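You operate a simulated robot arm through the tools that you are given. There is no shell and no other tool. Be economical: measure what you need, move in short steps, check, and stop when the job is done.

You run a simulated robot arm. Do the job below in one go: nothing can be reset, and whatever is moved stays where it is left.

Task
Put things in order on the trial bench top. At the end: the yellow box spanner (marked "4 Nm") stands where the teal relay (marked "12 V") stood; the green sealing block from the trial bench top stands on top of the brown paint can; the red handle grip stands where the blue polishing pad stood; the teal relay stands where the green sealing block stood; the blue polishing pad is on the orange blanking plate; whatever was shut is shut again. Leave all else as you found it, and nothing knocked over.
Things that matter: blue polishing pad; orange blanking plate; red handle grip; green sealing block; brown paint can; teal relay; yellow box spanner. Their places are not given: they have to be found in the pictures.

It is judged by the outcome, as a careful person would: the job done as asked, and still so three seconds after it is handed in. It fails if anything else is knocked over, pushed out of place, dropped, spilled or broken.

Robot
A 7-joint arm with a two-finger parallel gripper, fixed in place. Base frame: the origin is at the foot of the arm, x ahead of it, y to its left, z up; the work surface is at about z = 0. Units: mm, degrees, N and s.
With the tool pointing down near the work surface it reaches from about 240 to 620 mm from the base axis. Its first joint turns from -66.0 to 66.0 degrees. Payload 2.6 kg.
The TCP is the grasp point between the finger pads, 30 mm short of the fingertips. In the tool frame z runs along the fingers and y along their closing line. The gripper opens to 94 mm. The fingers are 28 mm wide and 10 mm thick; the gripper's body (50 by 96 mm) begins 55 mm behind the TCP.
Orientation is told as [roll, pitch, yaw] about the base's x, y, z axes, in that order, counted from this pose: with the fingers straight down and closing along the base's y, the tool's x points along the base's -x, its y along +y and its z along -z.

Tools
- The arm moves only by the tool jog_arm. Its argument "moves" is a list of rows, each a list of 3 entries, a list of its own where there are three numbers: the shift along the base's x, y, z in mm, then the turn, a rotation vector about the base's x, y, z in degrees, then the gripper command, from -1 (shut) to 1 (fully open), values between in proportion. In form: [[[tx, ty, tz], [ax, ay, az], jaw], ...]. A call has 1 to 10 rows; each row shifts and turns the commanded pose from where the row before left it. A row lasts 0.2 s, in which the tool goes at most 50 mm and 8.6 degrees; a call with a longer step from one row to the next is refused whole, and so is a gripper value outside its range. A pose out of reach is approached as far as the arm can. The call stops where the force on the tool passes 40 N (or 10 N more than at its start, if that is more) or the arm is blocked; 0.2 s more then pass. The fingers move at their own pace (about 72 mm/s each) and stop on an object; they squeeze with about 35 N. The grip force told is the motor's: it shows also when the fingers shut on nothing. Time passes only in rows, and 0.2 s behind the last, so rows that do not move let the fingers close. It gives the time, the measured TCP pose, the force on the tool (base axes), the opening and the grip force at its end, in the units of the frame above (readings bear some noise), and new pictures: "views" is both (left out), scene, wrist or none.
- Cameras (640 x 400 px; columns grow to the right, rows downward): "scene" is fixed at [38.1, 437.5, 563.4]; the picture's right is [-0.73, -0.68, 0.00], its down [-0.41, 0.44, -0.80] and it looks along [0.55, -0.59, -0.60] (base axes); focal length 245 px, centre (320, 200). "wrist" rides on the gripper at [-37, 0, -58] in the tool frame; the picture's right is [0.00, -1.00, 0.00], its down [0.97, 0.00, -0.24] and it looks along [0.24, 0.00, 0.97] (tool axes); focal length 218 px, centre (320, 200).
- point_at(camera, pixels): for up to 12 pixels [column, row] of the newest picture of that camera ("zoom" is the newest enlarged one), the place [x, y, z] in the base frame of the surface seen there, good to about 2 mm. The clock stands still meanwhile.
- close_up(camera, box): a new picture of the part [left, top, right, bottom] of that camera's present view, enlarged. The clock stands still meanwhile.
- finish_job(): hands the job in; it is judged then, once.

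Go step by step. Measure first, check grasps and placings, and put right what went wrong. The budget is 80 turns and 120 pictures, counting those below and the enlarged ones. Unless the task says otherwise, let go and move clear before handing in, and close with one line.

The tools are called after "Call:" by a JSON object that holds its "op" and its "data". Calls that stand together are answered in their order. jog_arm: Moves the arm, as the interface text tells. Its arguments: {"type":"object","properties":{"moves":{"type":"array","items":{"type":"array"}},"views":{"type":"string","enum":["both","scene","wrist","none"]}},"required":["moves"]} The other tools are called the same way: point_at (camera, pixels) gives the place of the surface under pixels of a picture; close_up (camera, box) takes an enlarged picture of a part of a camera's view; finish_job () hands the job in.

At the start:

```text
time_s: 0.0
ee_pos: [399.7, -0.9, 365.6]
orientation: [0.0, 0.0, 0.0]
wrist_force: [-0.8, 0.6, -1.1]
opening: 93.9
grip_force: 0.0
```

scene: 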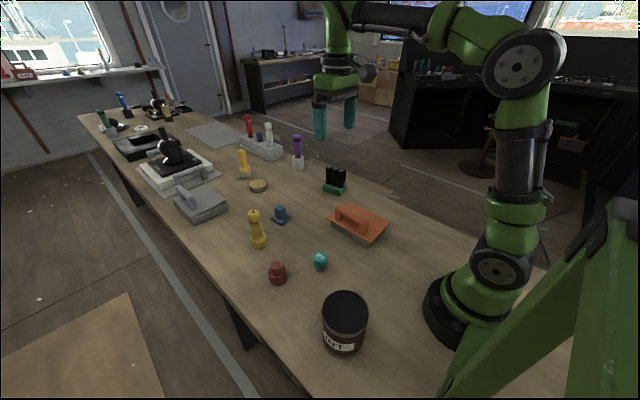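
wrist: 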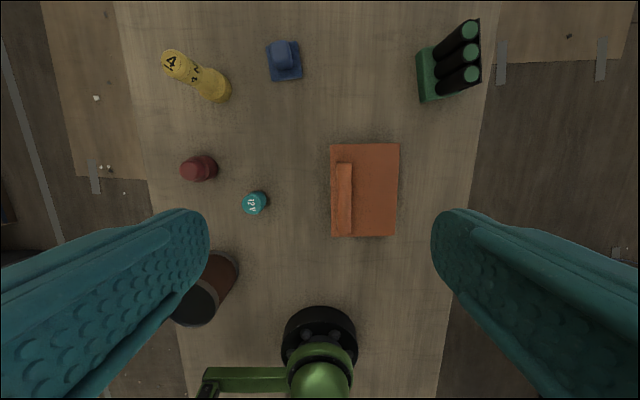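

The scene shows the paint can at (345,320), relay at (320,260), grip at (277,272), spanner at (257,230), pad at (281,214), plate at (358,222), and a green object at (335,180). I'll enlarge both views to identify them.

Call:
{"op": "close_up", "data": {"camera": "scene", "box": [220, 150, 420, 275]}}

Call:
{"op": "close_up", "data": {"camera": "scene", "box": [80, 80, 320, 230]}}

Call:
{"op": "point_at", "data": {"camera": "wrist", "pixels": [[175, 62], [218, 92], [285, 50], [285, 75], [198, 166], [255, 203], [345, 200], [380, 190], [432, 95], [425, 55], [470, 52], [200, 300]]}}

```text
3.20 times, centred on (320, 212) of scene
```

zoom: 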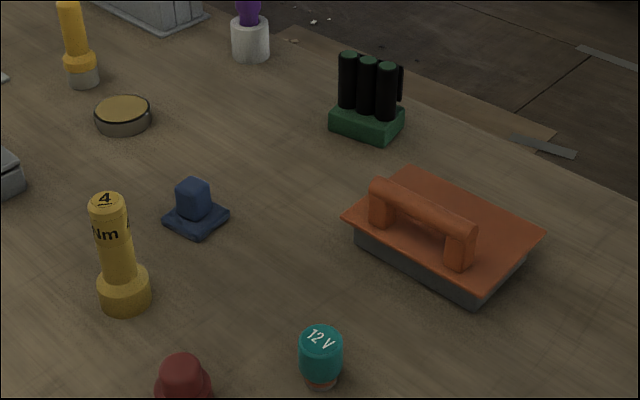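

```text
2.67 times, centred on (200, 155) of scene
```

zoom: 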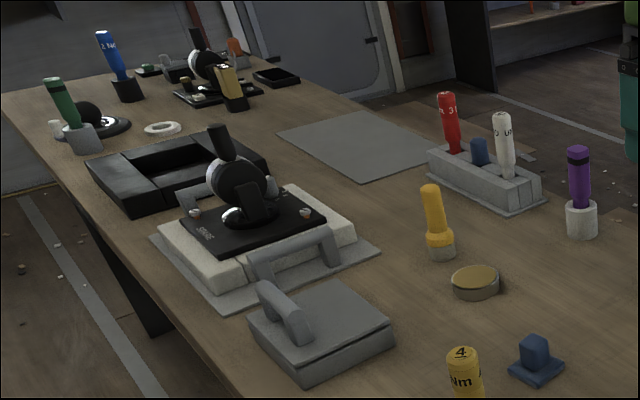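

```text
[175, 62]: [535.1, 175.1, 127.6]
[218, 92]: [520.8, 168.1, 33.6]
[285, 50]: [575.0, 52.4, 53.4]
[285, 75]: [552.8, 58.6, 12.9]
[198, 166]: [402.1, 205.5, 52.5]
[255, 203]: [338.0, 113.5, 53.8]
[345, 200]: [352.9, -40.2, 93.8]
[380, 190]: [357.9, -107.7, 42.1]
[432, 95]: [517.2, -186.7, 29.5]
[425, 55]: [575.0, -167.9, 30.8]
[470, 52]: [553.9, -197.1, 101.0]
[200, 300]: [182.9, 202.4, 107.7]
```

The candidates are located roughly. I'll take enlarged wrist views of the plate and the green object to settle what they are.

Call:
{"op": "close_up", "data": {"camera": "wrist", "box": [320, 0, 500, 250]}}

Call:
{"op": "close_up", "data": {"camera": "wrist", "box": [140, 20, 320, 340]}}

Call:
{"op": "close_up", "data": {"camera": "scene", "box": [250, 230, 410, 370]}}

```text
1.60 times, centred on (410, 125) of wrist
```

zoom: 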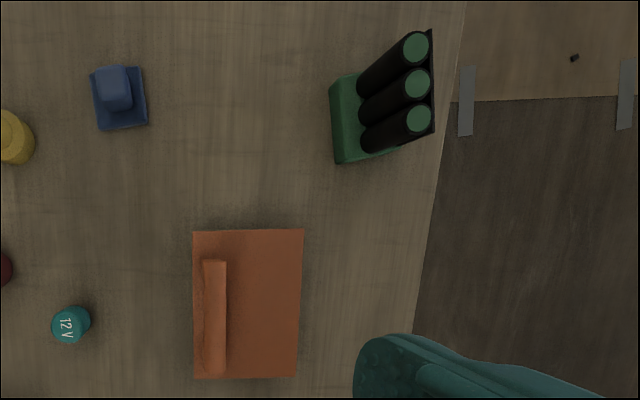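

```text
1.25 times, centred on (230, 180) of wrist
```

zoom: 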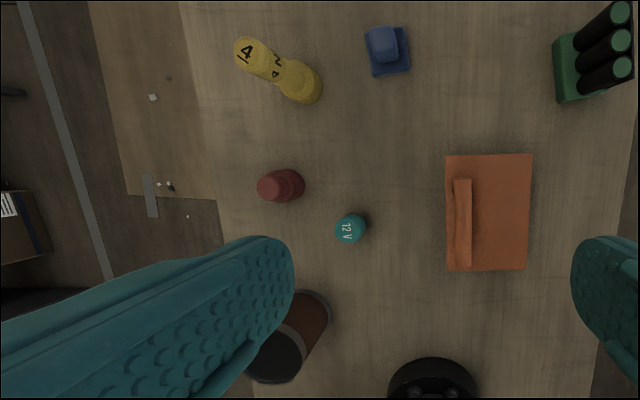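

```text
2.86 times, centred on (330, 300) of scene
```

zoom: 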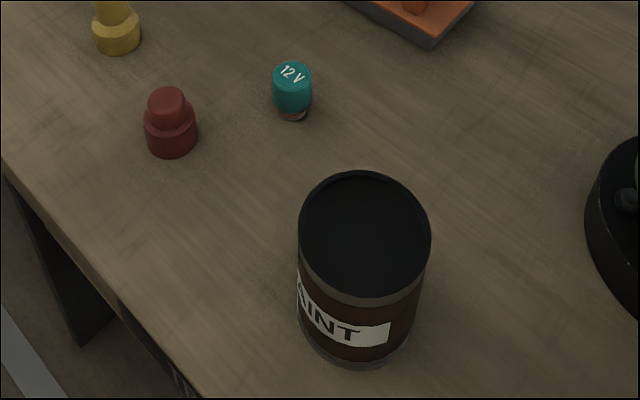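

All seven are identified; the green base with three black posts is the sealing block. I'll now measure edges: the pad, plate, green block and can from the scene image, and the same objects from the wrist.

Call:
{"op": "point_at", "data": {"camera": "scene", "pixels": [[345, 300], [345, 292], [330, 310], [362, 312], [280, 208], [281, 220], [378, 230], [372, 218], [340, 222], [350, 213], [334, 190], [330, 168]]}}

Call:
{"op": "point_at", "data": {"camera": "wrist", "pixels": [[268, 48], [298, 44], [302, 78], [272, 81], [283, 47], [332, 145], [398, 145], [394, 235], [333, 235], [371, 190], [421, 100], [419, 52]]}}

Call:
{"op": "point_at", "data": {"camera": "wrist", "pixels": [[192, 168], [206, 168], [213, 166], [256, 203], [246, 203], [266, 203], [255, 192], [222, 100], [230, 90], [344, 170], [344, 230], [385, 160]]}}

```text
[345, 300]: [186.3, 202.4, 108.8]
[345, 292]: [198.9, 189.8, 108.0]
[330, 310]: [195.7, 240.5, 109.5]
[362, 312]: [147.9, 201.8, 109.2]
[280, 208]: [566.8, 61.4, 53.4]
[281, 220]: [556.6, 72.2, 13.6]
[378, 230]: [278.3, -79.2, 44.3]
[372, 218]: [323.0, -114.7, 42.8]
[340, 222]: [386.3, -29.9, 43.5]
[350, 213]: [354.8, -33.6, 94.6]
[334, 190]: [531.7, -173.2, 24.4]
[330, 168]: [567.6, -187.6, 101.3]
```

```text
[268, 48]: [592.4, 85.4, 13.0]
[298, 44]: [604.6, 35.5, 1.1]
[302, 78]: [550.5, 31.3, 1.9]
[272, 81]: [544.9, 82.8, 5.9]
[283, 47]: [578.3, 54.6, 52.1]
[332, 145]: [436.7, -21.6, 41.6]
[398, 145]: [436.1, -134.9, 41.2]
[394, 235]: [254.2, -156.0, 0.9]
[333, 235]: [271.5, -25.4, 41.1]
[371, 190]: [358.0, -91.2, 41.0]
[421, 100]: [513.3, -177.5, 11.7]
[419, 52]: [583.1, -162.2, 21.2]
```

```text
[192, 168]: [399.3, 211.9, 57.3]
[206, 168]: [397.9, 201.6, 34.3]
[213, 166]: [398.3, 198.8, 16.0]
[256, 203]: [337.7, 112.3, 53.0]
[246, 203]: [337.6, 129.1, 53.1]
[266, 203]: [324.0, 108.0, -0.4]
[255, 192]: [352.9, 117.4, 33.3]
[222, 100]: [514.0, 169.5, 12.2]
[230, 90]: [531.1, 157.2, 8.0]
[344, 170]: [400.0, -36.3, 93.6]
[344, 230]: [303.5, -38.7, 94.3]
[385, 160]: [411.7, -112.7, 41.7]
```

Plate top is z≈42, spanning x 272–437, y −22…−135, with its handle at y≈−38 up to z≈94, so there is room for the pad at y≈−97. The pad is about 50 mm square near (573,57) with a knob up to z≈53. I'll go above it for a closer look.

Call:
{"op": "jog_arm", "data": {"moves": [[[32, 12, -33], [0, 0, 0], 0.2], [[32, 12, -33], [0, 0, 0], 0.2], [[32, 12, -33], [0, 0, 0], 0.2], [[32, 12, -33], [0, 0, 0], 0.2], [[32, 10, -33], [0, 0, 0], 0.2], [[0, 0, 0], [0, 0, 0], 0.2]], "views": "wrist"}}

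Call:
{"op": "point_at", "data": {"camera": "scene", "pixels": [[345, 313], [345, 298], [325, 313], [366, 313], [345, 325]]}}

```text
time_s: 1.4
ee_pos: [560.1, 57.3, 199.6]
orientation: [0.0, 0.0, -0.2]
wrist_force: [-0.4, 0.0, 0.2]
opening: 56.1
grip_force: 0.0
```

wrist: 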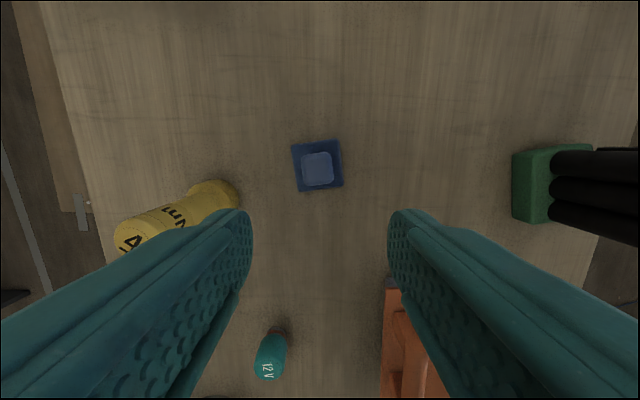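

```text
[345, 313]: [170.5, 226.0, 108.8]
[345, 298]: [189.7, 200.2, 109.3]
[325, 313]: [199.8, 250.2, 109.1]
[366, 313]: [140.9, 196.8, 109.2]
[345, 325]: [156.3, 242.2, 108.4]
```

Call:
{"op": "point_at", "data": {"camera": "wrist", "pixels": [[303, 155], [331, 153], [333, 182], [306, 185], [318, 168], [293, 146], [339, 141], [342, 186], [298, 190], [516, 160], [518, 216], [546, 218]]}}

Call:
{"op": "close_up", "data": {"camera": "wrist", "box": [280, 130, 360, 200]}}

```text
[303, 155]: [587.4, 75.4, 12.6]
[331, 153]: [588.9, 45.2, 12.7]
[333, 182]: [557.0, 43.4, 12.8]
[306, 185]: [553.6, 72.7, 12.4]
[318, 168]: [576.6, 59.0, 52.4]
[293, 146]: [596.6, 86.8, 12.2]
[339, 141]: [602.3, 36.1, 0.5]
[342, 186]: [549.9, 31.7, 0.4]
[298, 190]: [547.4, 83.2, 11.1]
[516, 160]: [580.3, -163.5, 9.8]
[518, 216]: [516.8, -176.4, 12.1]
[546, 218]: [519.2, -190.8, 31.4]
```

```text
5.71 times, centred on (320, 165) of wrist
```

zoom: 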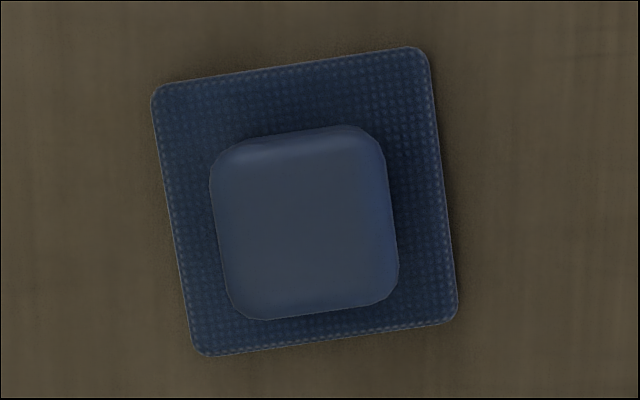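

The pad is turned about +6.5° with centre (575.5, 59.3) and a knob about 30 mm wide. I'll align and descend to z≈46, then grip.

Call:
{"op": "jog_arm", "data": {"moves": [[[15.5, 2, -33], [0, 0, 6.5], 0.2], [[0, 0, -40], [0, 0, 0], 0.2], [[0, 0, -40], [0, 0, 0], 0.2], [[0, 0, -25], [0, 0, 0], 0.2], [[0, 0, -15], [0, 0, 0], 0.2], [[0, 0, 0], [0, 0, 0], 0.2], [[0, 0, 0], [0, 0, 0], -1], [[0, 0, 0], [0, 0, 0], -1], [[0, 0, 0], [0, 0, 0], -1]], "views": "wrist"}}

```text
time_s: 3.4
ee_pos: [575.1, 59.0, 46.0]
orientation: [0.1, 0.0, 6.5]
wrist_force: [-0.6, -1.0, 0.0]
opening: 33.8
grip_force: 34.9
```

wrist: 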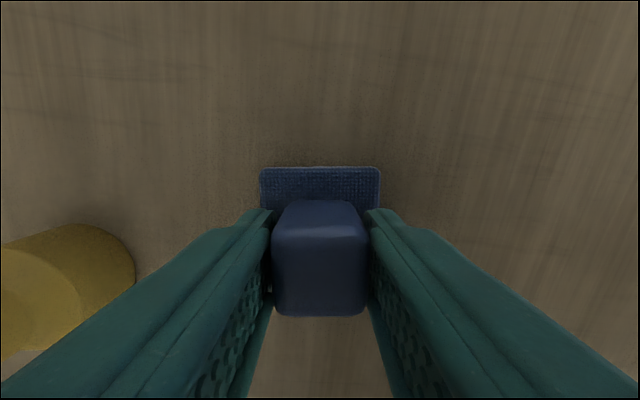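

Gripped (33.8 mm). I'll lift, carry to (355,−97) over the plate and stop at z≈110 for a check.

Call:
{"op": "jog_arm", "data": {"moves": [[[0, 0, 40], [0, 0, 0], -1], [[0, 0, 45], [0, 0, 0], -1], [[0, 0, 45], [0, 0, 0], -1], [[-37, -26, 0], [0, 0, -6.5], -1], [[-37, -26, 0], [0, 0, 0], -1], [[-37, -26, 0], [0, 0, 0], -1], [[-37, -26, 0], [0, 0, 0], -1], [[-37, -26, 0], [0, 0, 0], -1], [[-35, -26, 0], [0, 0, 0], -1], [[0, 0, -36], [0, 0, 0], -1]], "views": "both"}}

```text
time_s: 5.6
ee_pos: [354.0, -95.3, 141.9]
orientation: [0.1, 0.0, 0.1]
wrist_force: [0.6, 0.3, -0.2]
opening: 0.2
grip_force: 32.9
```

scene: 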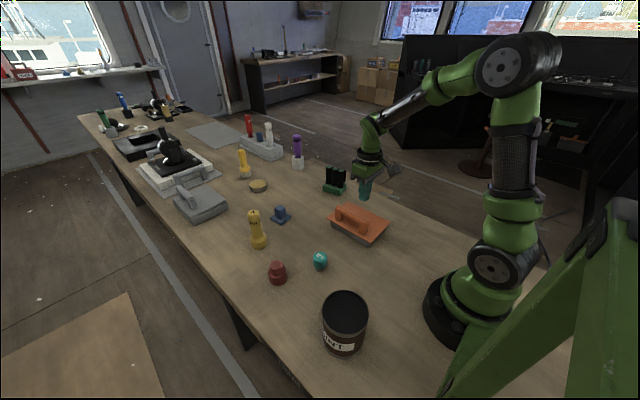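
wrist: 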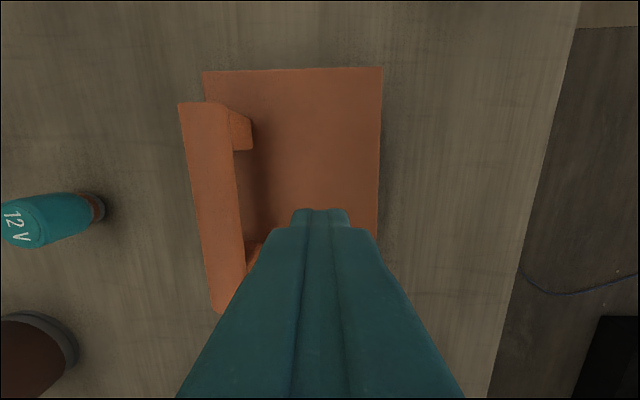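

The opening reads 0.2, so the pad slipped out; in the scene it still stands at (281,214). I'll go back above it and re-measure before a firmer grasp.

Call:
{"op": "jog_arm", "data": {"moves": [[[0, 0, 48], [0, 0, 0], 0.5], [[36, 26, 5], [0, 0, 0], 0.5], [[36, 26, 0], [0, 0, 0], 0.5], [[36, 26, 0], [0, 0, 0], 0.5], [[36, 26, 0], [0, 0, 0], 0.5], [[36, 26, 0], [0, 0, 0], 0.5], [[26, 24, 0], [0, 0, 0], 0.5], [[0, 0, 0], [0, 0, 0], 0.5]], "views": "wrist"}}

Call:
{"op": "close_up", "data": {"camera": "wrist", "box": [270, 130, 366, 190]}}

Call:
{"op": "close_up", "data": {"camera": "scene", "box": [257, 195, 305, 230]}}

```text
time_s: 7.4
ee_pos: [560.4, 56.7, 196.7]
orientation: [0.0, -0.1, -0.1]
wrist_force: [0.8, 0.0, -0.5]
opening: 70.6
grip_force: 0.1
```

wrist: 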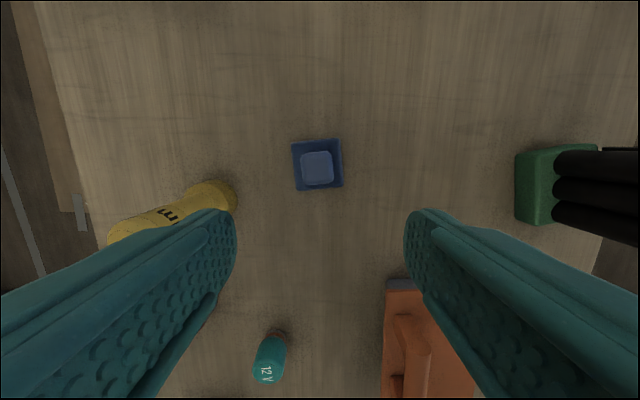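

```text
6.67 times, centred on (318, 160) of wrist
```

zoom: 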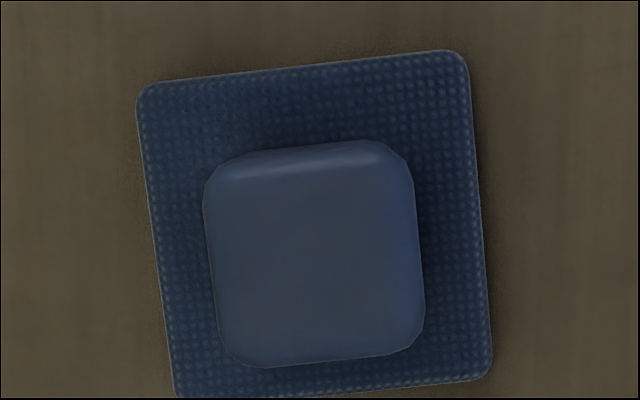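

```text
11.43 times, centred on (281, 212) of scene
```

zoom: 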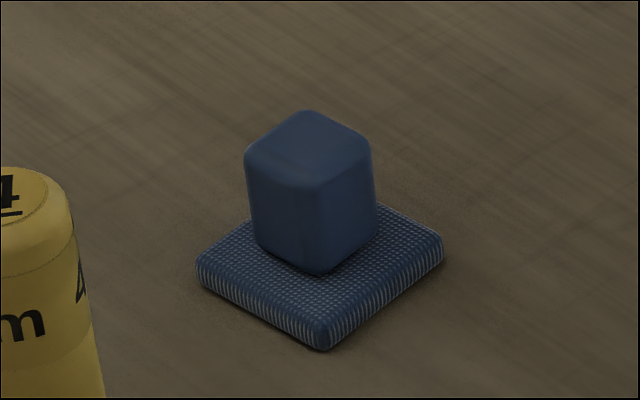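

The pad is upright and unmoved: smooth knob, ribbed 52 mm base. I'll grip the ribbed base instead, with fingertips about 3 mm above the bench, and lift slowly.

Call:
{"op": "jog_arm", "data": {"moves": [[[15, 2.6, -30], [0, 0, 6.2], 0.5], [[0, 0, -40], [0, 0, 0], 0.5], [[0, 0, -40], [0, 0, 0], 0.5], [[0, 0, -30], [0, 0, 0], 0.5], [[0, 0, -15], [0, 0, 0], 0.5], [[0, 0, -8.5], [0, 0, 0], 0.5], [[0, 0, 0], [0, 0, 0], -1], [[0, 0, 0], [0, 0, 0], -1], [[0, 0, 0], [0, 0, 0], -1]], "views": "none"}}

Call:
{"op": "jog_arm", "data": {"moves": [[[0, 0, 3], [0, 0, 0], -1], [[0, 0, 5], [0, 0, 0], -1], [[0, 0, 8], [0, 0, 0], -1], [[0, 0, 10], [0, 0, 0], -1], [[0, 0, 0], [0, 0, 0], -1]], "views": "wrist"}}

```text
time_s: 9.4
ee_pos: [574.3, 59.8, 31.1]
orientation: [-0.1, 0.0, 6.3]
wrist_force: [0.2, -0.2, 0.7]
opening: 53.9
grip_force: 34.8
```

```text
time_s: 10.6
ee_pos: [575.5, 58.9, 58.3]
orientation: [-0.1, 0.0, 6.2]
wrist_force: [0.2, -0.5, -1.6]
opening: 53.9
grip_force: 35.0
```

wrist: 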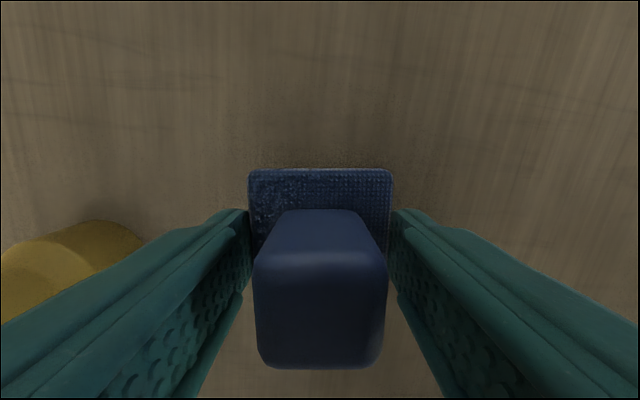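

The pad base is held at 53.9 mm and lifts. I'll raise it and carry it over the plate.

Call:
{"op": "jog_arm", "data": {"moves": [[[0, 0, 25], [0, 0, 0], -1], [[0, 0, 40], [0, 0, 0], -1], [[0, 0, 35], [0, 0, 0], -1], [[-37, -27, 0], [0, 0, -6.2], -1], [[-37, -27, 0], [0, 0, 0], -1], [[-37, -27, 0], [0, 0, 0], -1], [[-37, -27, 0], [0, 0, 0], -1], [[-37, -27, 0], [0, 0, 0], -1], [[-35, -26, 0], [0, 0, 0], -1], [[0, 0, -30], [0, 0, 0], -1]], "views": "wrist"}}

```text
time_s: 12.8
ee_pos: [356.2, -101.5, 126.2]
orientation: [0.0, 0.0, -0.2]
wrist_force: [0.5, 0.7, -1.0]
opening: 54.0
grip_force: 35.0
```

wrist: 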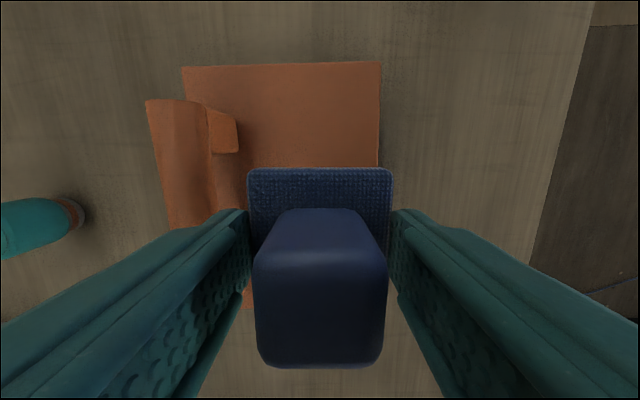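

Still held. I'll measure the handle's inner side at (238,150) and the plate edge at (380,150) to be sure of finger clearance.

Call:
{"op": "point_at", "data": {"camera": "wrist", "pixels": [[237, 150], [218, 140], [205, 130], [150, 115], [378, 150], [300, 130], [225, 205]]}}

```text
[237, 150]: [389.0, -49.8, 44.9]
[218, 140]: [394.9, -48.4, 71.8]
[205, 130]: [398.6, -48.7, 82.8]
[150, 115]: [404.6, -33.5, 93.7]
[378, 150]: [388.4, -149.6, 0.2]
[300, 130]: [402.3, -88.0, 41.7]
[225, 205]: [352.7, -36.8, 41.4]
```

Handle's inner face is at y≈−50 and my outer finger face at ≈−64, so it clears. Lowering to contact and releasing a little.

Call:
{"op": "jog_arm", "data": {"moves": [[[0, 0, -25], [0, 0, 0], -1], [[0, 0, -18], [0, 0, 0], -1], [[0, 0, -5], [0, 0, 0], -1], [[0, 0, -3.5], [0, 0, 0], -1], [[0, 0, 0], [0, 0, 0], -1]], "views": "none"}}

Call:
{"op": "jog_arm", "data": {"moves": [[[0, 0, 0], [0, 0, 0], 0.36], [[0, 0, 0], [0, 0, 0], 0.36], [[0, 0, 15], [0, 0, 0], 0.36], [[0, 0, 40], [0, 0, 0], 0.36], [[0, 0, 45], [0, 0, 0], 0.36], [[0, 0, 30], [0, 0, 0], 0.36]], "views": "both"}}

```text
time_s: 14.0
ee_pos: [355.4, -102.0, 75.5]
orientation: [0.0, 0.1, 0.0]
wrist_force: [0.6, 0.8, 0.0]
opening: 54.0
grip_force: 35.4
```

```text
time_s: 15.4
ee_pos: [356.0, -101.9, 206.0]
orientation: [0.0, 0.0, 0.0]
wrist_force: [-0.2, -0.1, 1.0]
opening: 64.0
grip_force: 0.0
```

scene: 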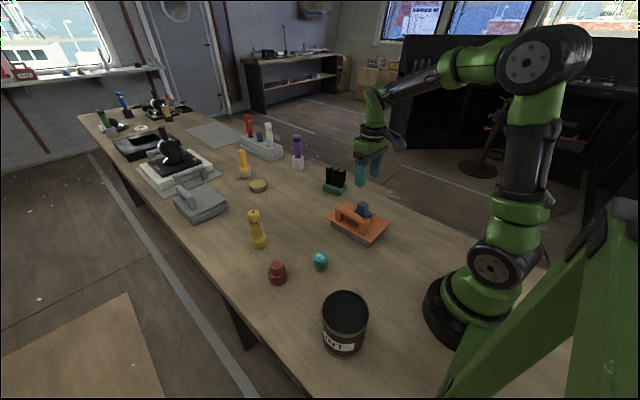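
wrist: 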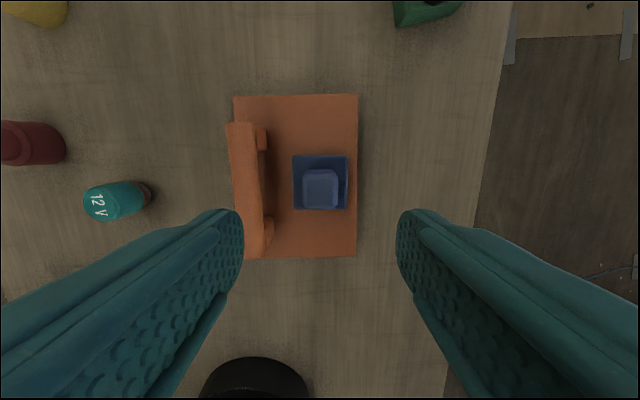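

The pad stands flat on the plate at wrist (320,182). Next, the red grip: moving above it to measure.

Call:
{"op": "jog_arm", "data": {"moves": [[[4, 44, 0], [0, 0, 0], 0.4], [[4, 44, 0], [0, 0, 0], 0.4], [[4, 44, 0], [0, 0, 0], 0.4], [[4, 44, 0], [0, 0, 0], 0.4], [[4, 44, 0], [0, 0, 0], 0.4], [[4, 44, 0], [0, 0, 0], 0.4], [[5, 42, -6], [0, 0, 0], 0.4], [[0, 0, 0], [0, 0, 0], 0.4]], "views": "wrist"}}

Call:
{"op": "close_up", "data": {"camera": "scene", "box": [253, 250, 333, 300]}}

```text
time_s: 17.2
ee_pos: [384.9, 204.6, 198.7]
orientation: [0.0, 0.0, -0.1]
wrist_force: [0.6, 0.0, -1.2]
opening: 65.6
grip_force: 0.2
```

wrist: 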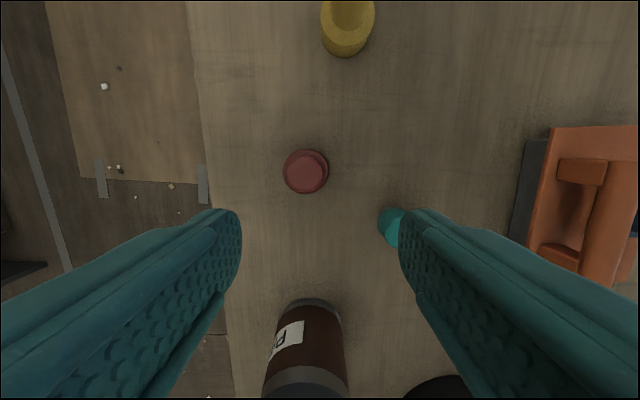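

```text
8.00 times, centred on (293, 275) of scene
```

zoom: 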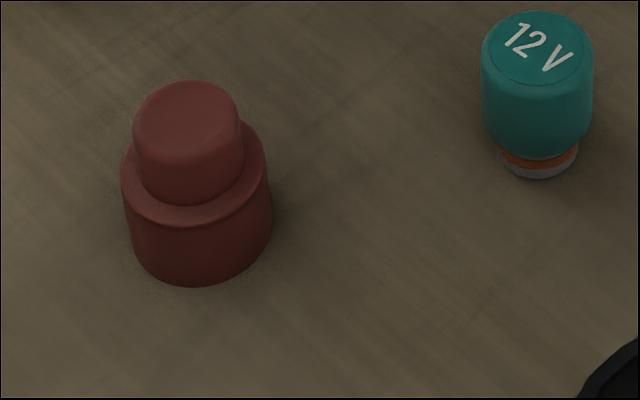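

Call:
{"op": "point_at", "data": {"camera": "wrist", "pixels": [[310, 168], [299, 168], [322, 168], [310, 157], [286, 172], [304, 190], [287, 165], [392, 227], [385, 220], [348, 40], [348, 12], [340, 50]]}}

Call:
{"op": "close_up", "data": {"camera": "wrist", "box": [273, 140, 337, 200]}}

```text
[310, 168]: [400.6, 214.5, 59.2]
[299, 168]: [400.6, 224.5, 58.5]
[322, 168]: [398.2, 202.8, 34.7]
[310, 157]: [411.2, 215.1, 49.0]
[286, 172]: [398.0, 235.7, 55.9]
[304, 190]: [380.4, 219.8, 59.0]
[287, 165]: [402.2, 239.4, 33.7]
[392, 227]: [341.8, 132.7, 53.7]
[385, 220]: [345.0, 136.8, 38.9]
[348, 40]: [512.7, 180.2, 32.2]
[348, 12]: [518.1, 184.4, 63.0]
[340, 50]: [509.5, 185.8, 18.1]
```

```text
6.67 times, centred on (305, 170) of wrist
```

zoom: 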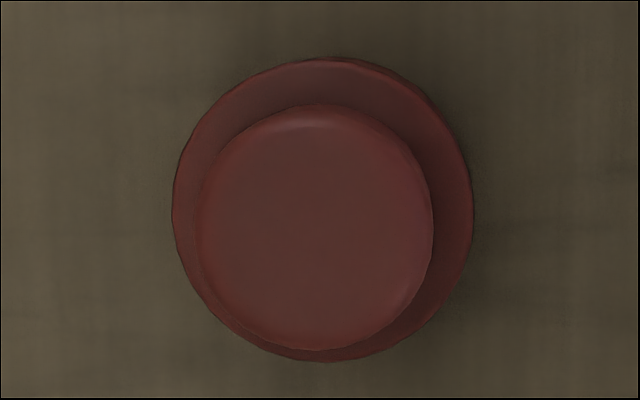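

The red grip is a stepped cylinder centred at (397,219), its lower ring about 46 mm wide up to z≈34. I'll grip the lower ring at TCP z≈38 and lift slowly.

Call:
{"op": "jog_arm", "data": {"moves": [[[12, 14.5, -30], [0, 0, 0], 0.5], [[0, 0, -40], [0, 0, 0], 0.5], [[0, 0, -40], [0, 0, 0], 0.5], [[0, 0, -30], [0, 0, 0], 0.5], [[0, 0, -21], [0, 0, 0], 0.5], [[0, 0, 0], [0, 0, 0], -1], [[0, 0, 0], [0, 0, 0], -1], [[0, 0, 0], [0, 0, 0], -1], [[0, 0, 0], [0, 0, 0], -1]], "views": "none"}}

Call:
{"op": "jog_arm", "data": {"moves": [[[0, 0, 3], [0, 0, 0], -1], [[0, 0, 5], [0, 0, 0], -1], [[0, 0, 8], [0, 0, 0], -1], [[0, 0, 15], [0, 0, 0], -1], [[0, 0, 0], [0, 0, 0], -1]], "views": "wrist"}}

```text
time_s: 19.2
ee_pos: [397.9, 218.8, 38.6]
orientation: [0.1, 0.0, -0.1]
wrist_force: [0.5, -0.2, -0.1]
opening: 38.1
grip_force: 34.9
```

```text
time_s: 20.4
ee_pos: [395.7, 219.0, 70.5]
orientation: [0.0, -0.1, 0.0]
wrist_force: [-0.5, -0.2, -1.2]
opening: 38.2
grip_force: 34.9
```

wrist: 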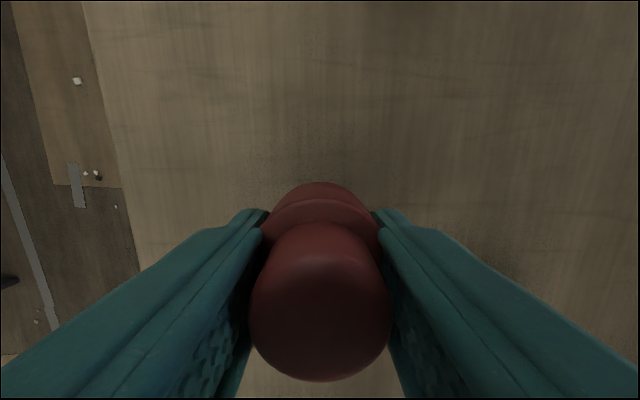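

Held at 38.2 mm. I'll lift to ~z 190 to clear the spanner and carry it to the pad's former place.

Call:
{"op": "jog_arm", "data": {"moves": [[[0, 0, 30], [0, 0, 0], -1], [[0, 0, 45], [0, 0, 0], -1], [[0, 0, 45], [0, 0, 0], -1], [[30, -27, 0], [0, 0, 0], -1], [[30, -27, 0], [0, 0, 0], -1], [[30, -27, 0], [0, 0, 0], -1], [[30, -27, 0], [0, 0, 0], -1], [[30, -27, 0], [0, 0, 0], -1], [[28.5, -24.5, 0], [0, 0, 0], -1], [[0, 0, 0], [0, 0, 0], -1]], "views": "none"}}

Call:
{"op": "jog_arm", "data": {"moves": [[[0, 0, -40], [0, 0, 0], -1], [[0, 0, -40], [0, 0, 0], -1], [[0, 0, -35], [0, 0, 0], -1], [[0, 0, -20], [0, 0, 0], -1], [[0, 0, -10], [0, 0, 0], -1], [[0, 0, 0], [0, 0, 0], -1]], "views": "scene"}}

```text
time_s: 22.6
ee_pos: [575.1, 59.4, 189.9]
orientation: [0.1, 0.0, -0.1]
wrist_force: [-0.6, -0.4, -0.4]
opening: 38.0
grip_force: 35.1
```

```text
time_s: 24.0
ee_pos: [574.6, 59.4, 45.8]
orientation: [0.0, -0.1, -0.1]
wrist_force: [0.8, -0.7, -0.5]
opening: 38.1
grip_force: 34.9
```

scene: 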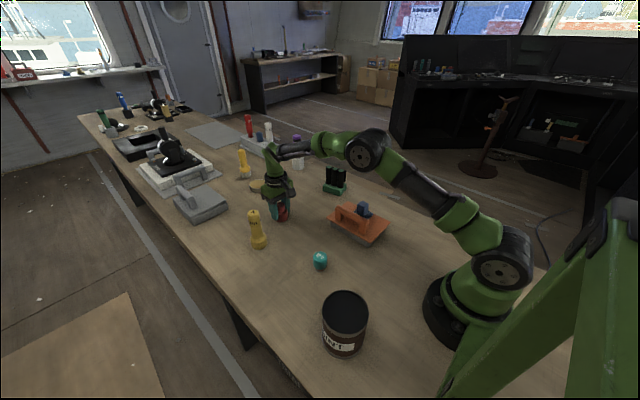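

Over the spot at z 45.8; the bottom should touch at about 38.5. Lowering, then releasing.

Call:
{"op": "jog_arm", "data": {"moves": [[[0, 0, -5], [0, 0, 0], -1], [[0, 0, -2.5], [0, 0, 0], -1], [[0, 0, 0], [0, 0, 0], -1]], "views": "none"}}

Call:
{"op": "jog_arm", "data": {"moves": [[[0, 0, 0], [0, 0, 0], 0.3], [[0, 0, 0], [0, 0, 0], 0.3], [[0, 0, 20], [0, 0, 0], 0.3], [[0, 0, 45], [0, 0, 0], 0.3], [[0, 0, 45], [0, 0, 0], 0.3], [[-15, 0, 45], [0, 0, 0], 0.3]], "views": "wrist"}}

```text
time_s: 24.8
ee_pos: [576.3, 59.8, 38.4]
orientation: [0.1, 0.0, -0.1]
wrist_force: [-2.6, -0.3, 6.1]
opening: 38.2
grip_force: 35.2
```

```text
time_s: 26.2
ee_pos: [559.8, 58.6, 191.7]
orientation: [0.0, 0.0, 0.0]
wrist_force: [-0.9, 1.0, -0.7]
opening: 61.2
grip_force: 0.2
```

wrist: 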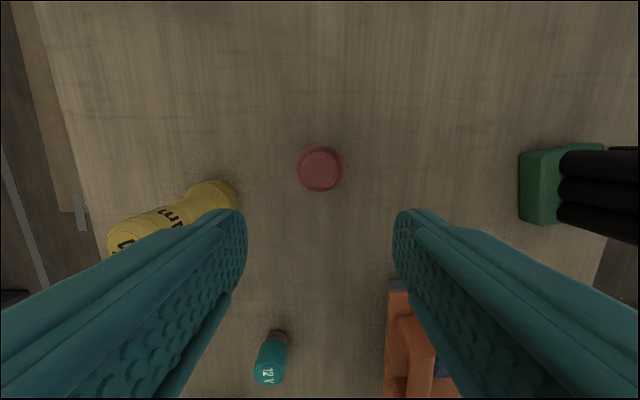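

The grip stands at wrist (319,169), upright. Next, above the green block.

Call:
{"op": "jog_arm", "data": {"moves": [[[-4, -41, 8], [0, 0, 0], 0.5], [[-4, -41, 8], [0, 0, 0], 0.5], [[-4, -41, 8], [0, 0, 0], 0.5], [[-4, -41, 8], [0, 0, 0], 0.5], [[-4, -41, 8], [0, 0, 0], 0.5], [[-4, -40, 8], [0, 0, 0], 0.5], [[0, 0, 0], [0, 0, 0], 0.5]], "views": "wrist"}}

Call:
{"op": "close_up", "data": {"camera": "wrist", "box": [260, 120, 380, 220]}}

Call:
{"op": "close_up", "data": {"camera": "scene", "box": [311, 155, 359, 200]}}

```text
time_s: 27.8
ee_pos: [536.0, -186.6, 241.4]
orientation: [0.1, -0.1, 0.0]
wrist_force: [0.2, -0.2, 0.3]
opening: 70.5
grip_force: 0.1
```

wrist: 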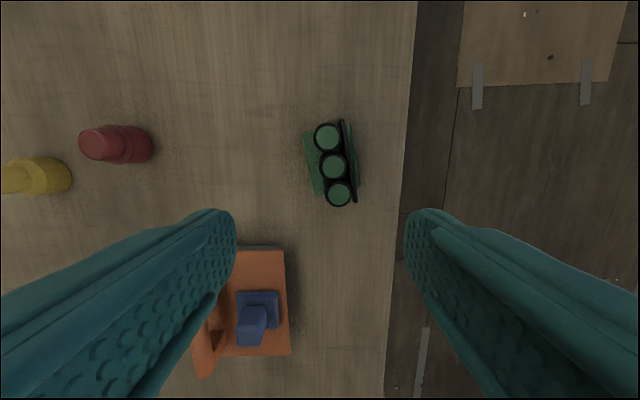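

```text
4.00 times, centred on (320, 170) of wrist
```

zoom: 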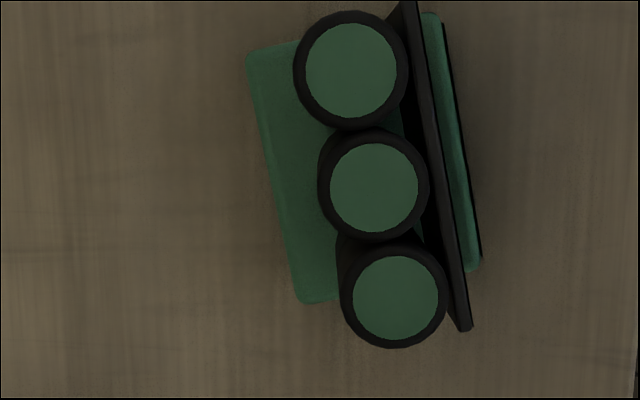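

```text
8.89 times, centred on (335, 178) of scene
```

zoom: 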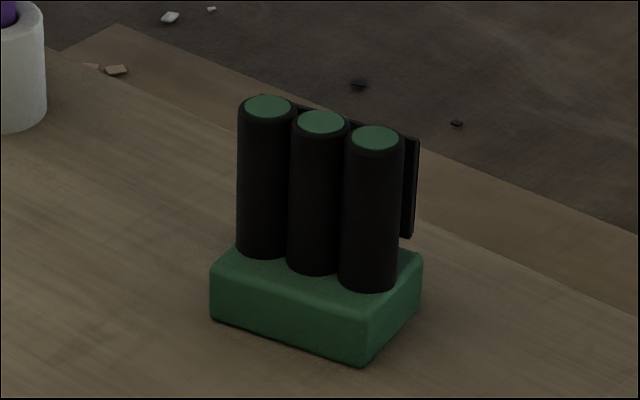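

The block is turned about +11°, centred near (555,−200), with posts plus fin about 28 mm across at z up to 101. I'll grip posts and fin across y at z≈72 and lift slowly.

Call:
{"op": "jog_arm", "data": {"moves": [[[10, -7, -5], [0, 0, 6], 0.5], [[9, -7, -25], [0, 0, 5.3], 0.5], [[0, 0, -40], [0, 0, 0], 0.5], [[0, 0, -40], [0, 0, 0], 0.5], [[0, 0, -35], [0, 0, 0], 0.5], [[0, 0, -24], [0, 0, 0], 0.5], [[0, 0, 0], [0, 0, 0], -1], [[0, 0, 0], [0, 0, 0], -1], [[0, 0, 0], [0, 0, 0], -1], [[0, 0, 0], [0, 0, 0], -1]], "views": "both"}}

```text
time_s: 30.0
ee_pos: [554.0, -199.7, 70.8]
orientation: [-0.1, 0.1, 11.3]
wrist_force: [0.0, 0.6, 0.4]
opening: 34.1
grip_force: 35.1
```

scene: 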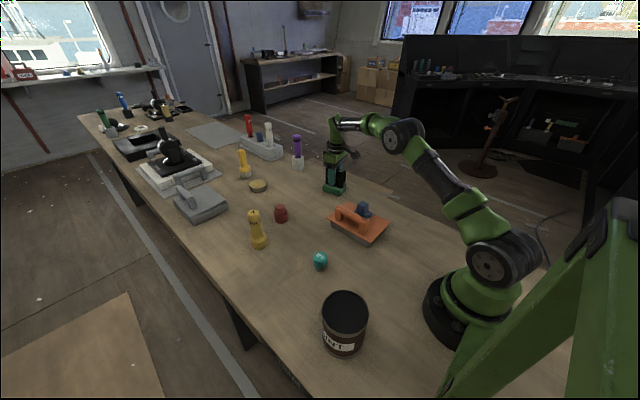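
wrist: 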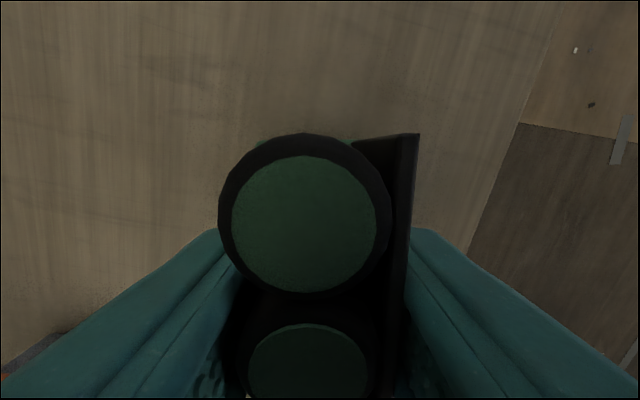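

Gripped at 34 mm across the posts and fin. Lifting slowly to check that it holds.

Call:
{"op": "jog_arm", "data": {"moves": [[[0, 0, 2], [0, 0, 0], -1], [[0, 0, 3], [0, 0, 0], -1], [[0, 0, 5], [0, 0, 0], -1], [[0, 0, 10], [0, 0, 0], -1], [[0, 0, 0], [0, 0, 0], -1], [[0, 0, 0], [0, 0, 0], -1]], "views": "scene"}}

Call:
{"op": "close_up", "data": {"camera": "scene", "box": [305, 140, 369, 205]}}

```text
time_s: 31.4
ee_pos: [556.8, -199.6, 91.7]
orientation: [0.0, -0.1, 11.1]
wrist_force: [0.8, -0.5, -2.0]
opening: 34.2
grip_force: 34.7
```

scene: 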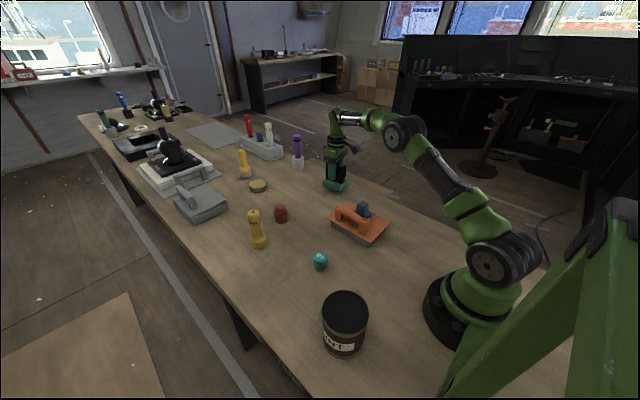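

```text
6.15 times, centred on (337, 172) of scene
```

zoom: 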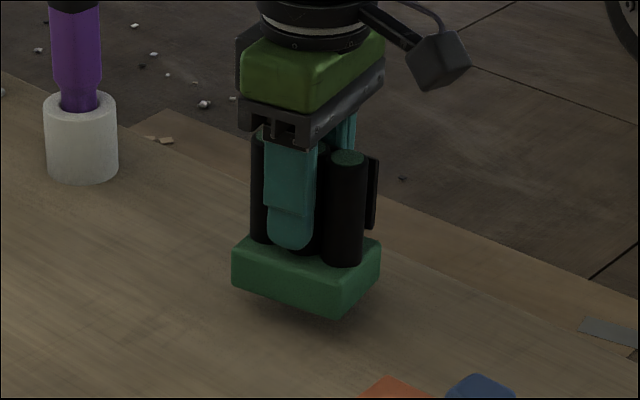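

The block is clear of the bench and level. Before carrying, I'll pin down the can's rim in the scene picture.

Call:
{"op": "point_at", "data": {"camera": "scene", "pixels": [[345, 293], [345, 330], [325, 311], [366, 311], [332, 297], [360, 297], [332, 325], [360, 325], [345, 334]]}}

Call:
{"op": "jog_arm", "data": {"moves": [[[0, 10, 40], [0, 0, 0], -1], [[0, 10, 45], [0, 0, 0], -1], [[-15, 30, 35], [0, 0, 0], -1], [[-25, 35, 20], [0, 0, 4], -1], [[-25, 40, 0], [0, 0, 4], -1], [[-25, 40, 0], [0, 0, 4], -1], [[-25, 40, 0], [0, 0, 4], -1], [[-28, 38, 0], [0, 0, 4], -1], [[-30, 36, 0], [0, 0, 4], -1], [[0, 0, 0], [0, 0, 0], -1]], "views": "none"}}

```text
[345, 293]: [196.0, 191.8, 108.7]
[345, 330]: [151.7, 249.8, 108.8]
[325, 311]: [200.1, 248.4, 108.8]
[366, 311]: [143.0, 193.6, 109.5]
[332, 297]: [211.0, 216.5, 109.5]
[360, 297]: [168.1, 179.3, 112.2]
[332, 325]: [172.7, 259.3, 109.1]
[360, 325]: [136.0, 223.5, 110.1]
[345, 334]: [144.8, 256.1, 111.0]
```

```text
time_s: 33.6
ee_pos: [382.0, 81.6, 231.3]
orientation: [0.0, 0.1, 35.3]
wrist_force: [-0.1, 0.1, -2.4]
opening: 34.1
grip_force: 35.0
```

Can centre ≈ (171,221), lid at z≈109 with a rim up to ~112. Carrying on to above it at z≈231.

Call:
{"op": "jog_arm", "data": {"moves": [[[-35, 24, 0], [0, 0, 4], -1], [[-35, 24, 0], [0, 0, 4], -1], [[-35, 24, 0], [0, 0, 4], -1], [[-35, 24, 0], [0, 0, 4], -1], [[-35, 22, 0], [0, 0, 4], -1], [[-36, 21.4, 0], [0, 0, 0], -1], [[0, 0, 0], [0, 0, 0], -1]], "views": "both"}}

```text
time_s: 35.2
ee_pos: [171.5, 218.7, 230.7]
orientation: [0.0, -0.1, 55.2]
wrist_force: [0.1, -0.2, -2.6]
opening: 34.0
grip_force: 34.6
```

scene: 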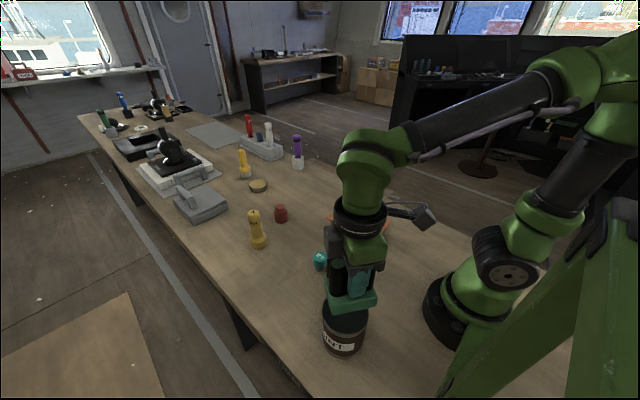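
wrist: 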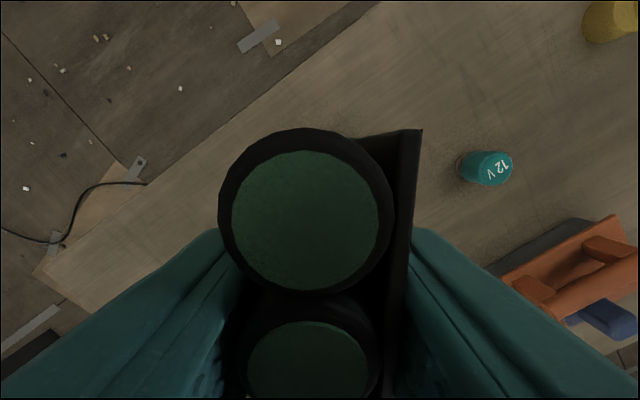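

In place above the can with the grip unchanged. Lowering to just above, then gently to contact.

Call:
{"op": "jog_arm", "data": {"moves": [[[0, 2, -20], [0, 0, 0], -1], [[0, 0, -15], [0, 0, 0], -1], [[0, 0, -8], [0, 0, 0], -1], [[0, 0, 0], [0, 0, 0], -1]], "views": "scene"}}

Call:
{"op": "close_up", "data": {"camera": "scene", "box": [300, 230, 400, 370]}}

```text
time_s: 36.2
ee_pos: [170.9, 220.4, 188.3]
orientation: [0.0, -0.1, 55.2]
wrist_force: [0.7, 0.4, -2.6]
opening: 34.1
grip_force: 35.3
```

scene: 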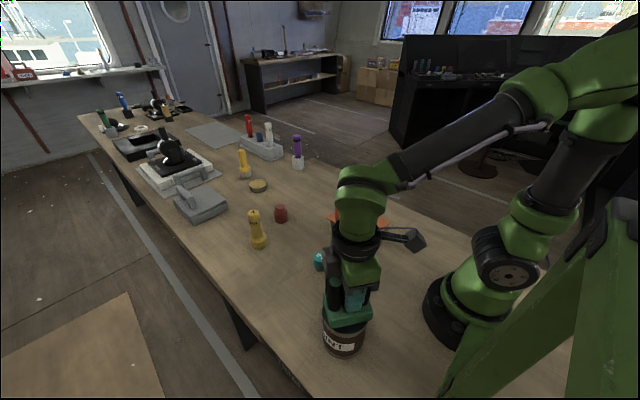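

```text
2.86 times, centred on (350, 300) of scene
```

zoom: 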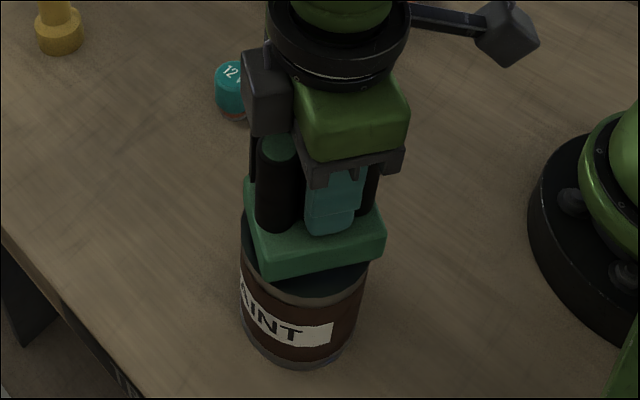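

It looks roughly centred; I'll check by measuring the block's visible corners and the rim.

Call:
{"op": "point_at", "data": {"camera": "zoom", "pixels": [[382, 238], [264, 262], [248, 188], [300, 290], [310, 300], [246, 235], [363, 270], [383, 250], [262, 278]]}}

```text
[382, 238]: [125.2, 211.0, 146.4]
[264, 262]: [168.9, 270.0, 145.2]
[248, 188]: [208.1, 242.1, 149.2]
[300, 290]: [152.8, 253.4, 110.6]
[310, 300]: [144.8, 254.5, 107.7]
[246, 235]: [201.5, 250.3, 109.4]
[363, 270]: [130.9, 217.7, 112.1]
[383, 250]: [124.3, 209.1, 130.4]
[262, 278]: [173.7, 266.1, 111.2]
```

The block's base centre is at (166.7,226.5), about 7 mm off the can's centre. That puts its original place at ≈(554.5,−193), which I'll use for the relay. I'll shift by (+4.4,−5.6) and lower to contact.

Call:
{"op": "jog_arm", "data": {"moves": [[[4.4, -5.6, 0], [0, 0, 0], -1], [[0, 0, -3], [0, 0, 0], -1], [[0, 0, -2], [0, 0, 0], -1], [[0, 0, 0], [0, 0, 0], -1]], "views": "none"}}

Call:
{"op": "jog_arm", "data": {"moves": [[[0, 0, -1.5], [0, 0, 0], -1], [[0, 0, 0], [0, 0, 0], -1]], "views": "none"}}

```text
time_s: 37.2
ee_pos: [176.1, 215.1, 183.7]
orientation: [0.1, 0.1, 55.2]
wrist_force: [0.6, -0.5, -3.0]
opening: 34.3
grip_force: 35.3
```

```text
time_s: 37.8
ee_pos: [175.9, 215.4, 181.0]
orientation: [0.0, 0.0, 55.3]
wrist_force: [0.4, 0.2, -2.1]
opening: 34.1
grip_force: 34.6
```

No contact yet (force still −2). Lowering by small steps.

Call:
{"op": "jog_arm", "data": {"moves": [[[0, 0, -1], [0, 0, 0], -1], [[0, 0, 0], [0, 0, 0], -1]], "views": "none"}}

Call:
{"op": "jog_arm", "data": {"moves": [[[0, 0, -1], [0, 0, 0], -1], [[0, 0, 0], [0, 0, 0], -1]], "views": "scene"}}

Call:
{"op": "close_up", "data": {"camera": "scene", "box": [300, 230, 400, 370]}}

```text
time_s: 38.4
ee_pos: [175.6, 215.4, 181.5]
orientation: [0.1, 0.0, 55.2]
wrist_force: [1.0, -0.1, -2.4]
opening: 34.0
grip_force: 35.1
```

```text
time_s: 39.0
ee_pos: [176.1, 215.4, 179.6]
orientation: [0.0, -0.1, 55.2]
wrist_force: [-5.2, -5.1, 24.4]
opening: 34.1
grip_force: 35.0
```

scene: 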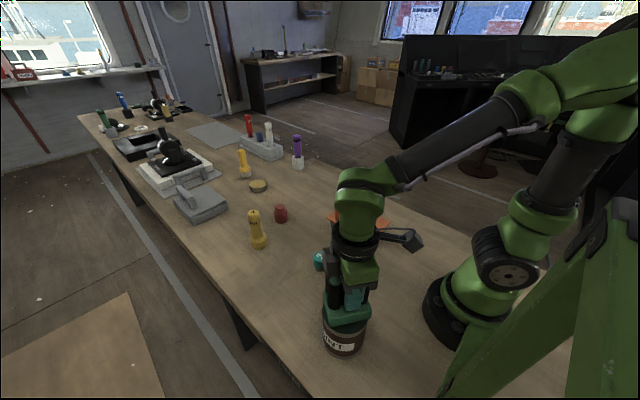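

```text
2.86 times, centred on (350, 300) of scene
```

zoom: 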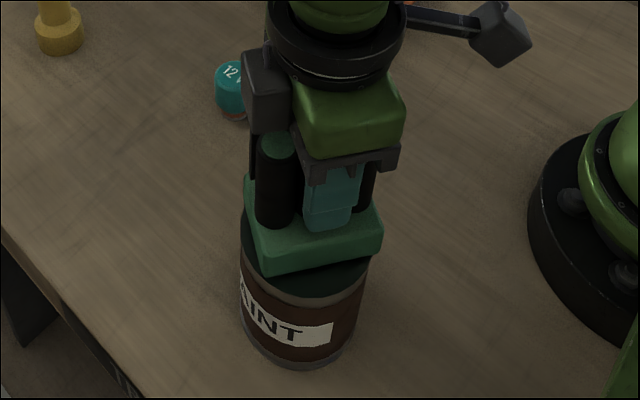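

Contact at z≈180 (24 N). Easing off slightly, opening and rising straight up.

Call:
{"op": "jog_arm", "data": {"moves": [[[0, 0, 0.7], [0, 0, 0], -1], [[0, 0, 0], [0, 0, 0], 0.1], [[0, 0, 0], [0, 0, 0], 0.3], [[0, 0, 15], [0, 0, 0], 0.3], [[0, 0, 30], [0, 0, 0], 0.3], [[0, 0, 40], [0, 0, 0], 0.3], [[30, -15, 20], [0, 0, 0], 0.3], [[40, -20, 0], [0, 0, 0], 0.3]], "views": "both"}}

Call:
{"op": "close_up", "data": {"camera": "scene", "box": [300, 230, 400, 370]}}

```text
time_s: 40.8
ee_pos: [245.3, 180.9, 285.6]
orientation: [0.0, 0.1, 55.2]
wrist_force: [0.5, 0.2, 0.1]
opening: 61.2
grip_force: 0.1
```

scene: 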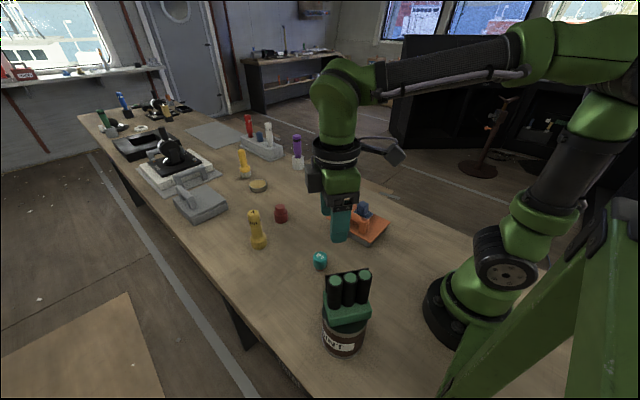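
wrist: 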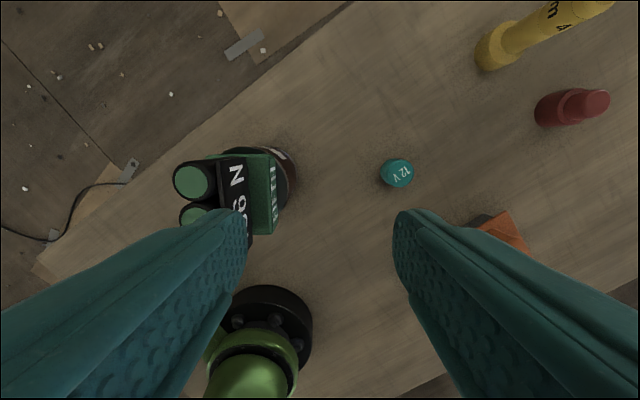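

```text
2.86 times, centred on (350, 300) of scene
```

zoom: 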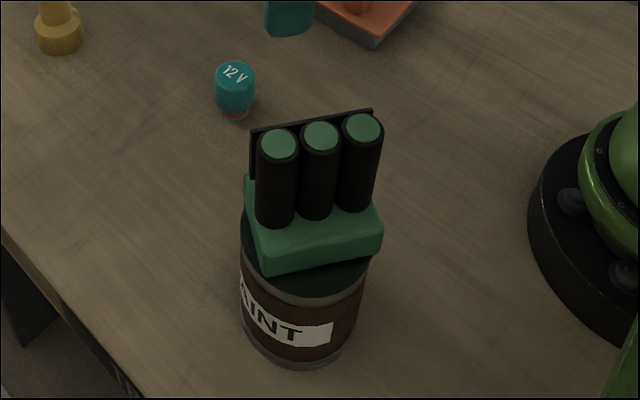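

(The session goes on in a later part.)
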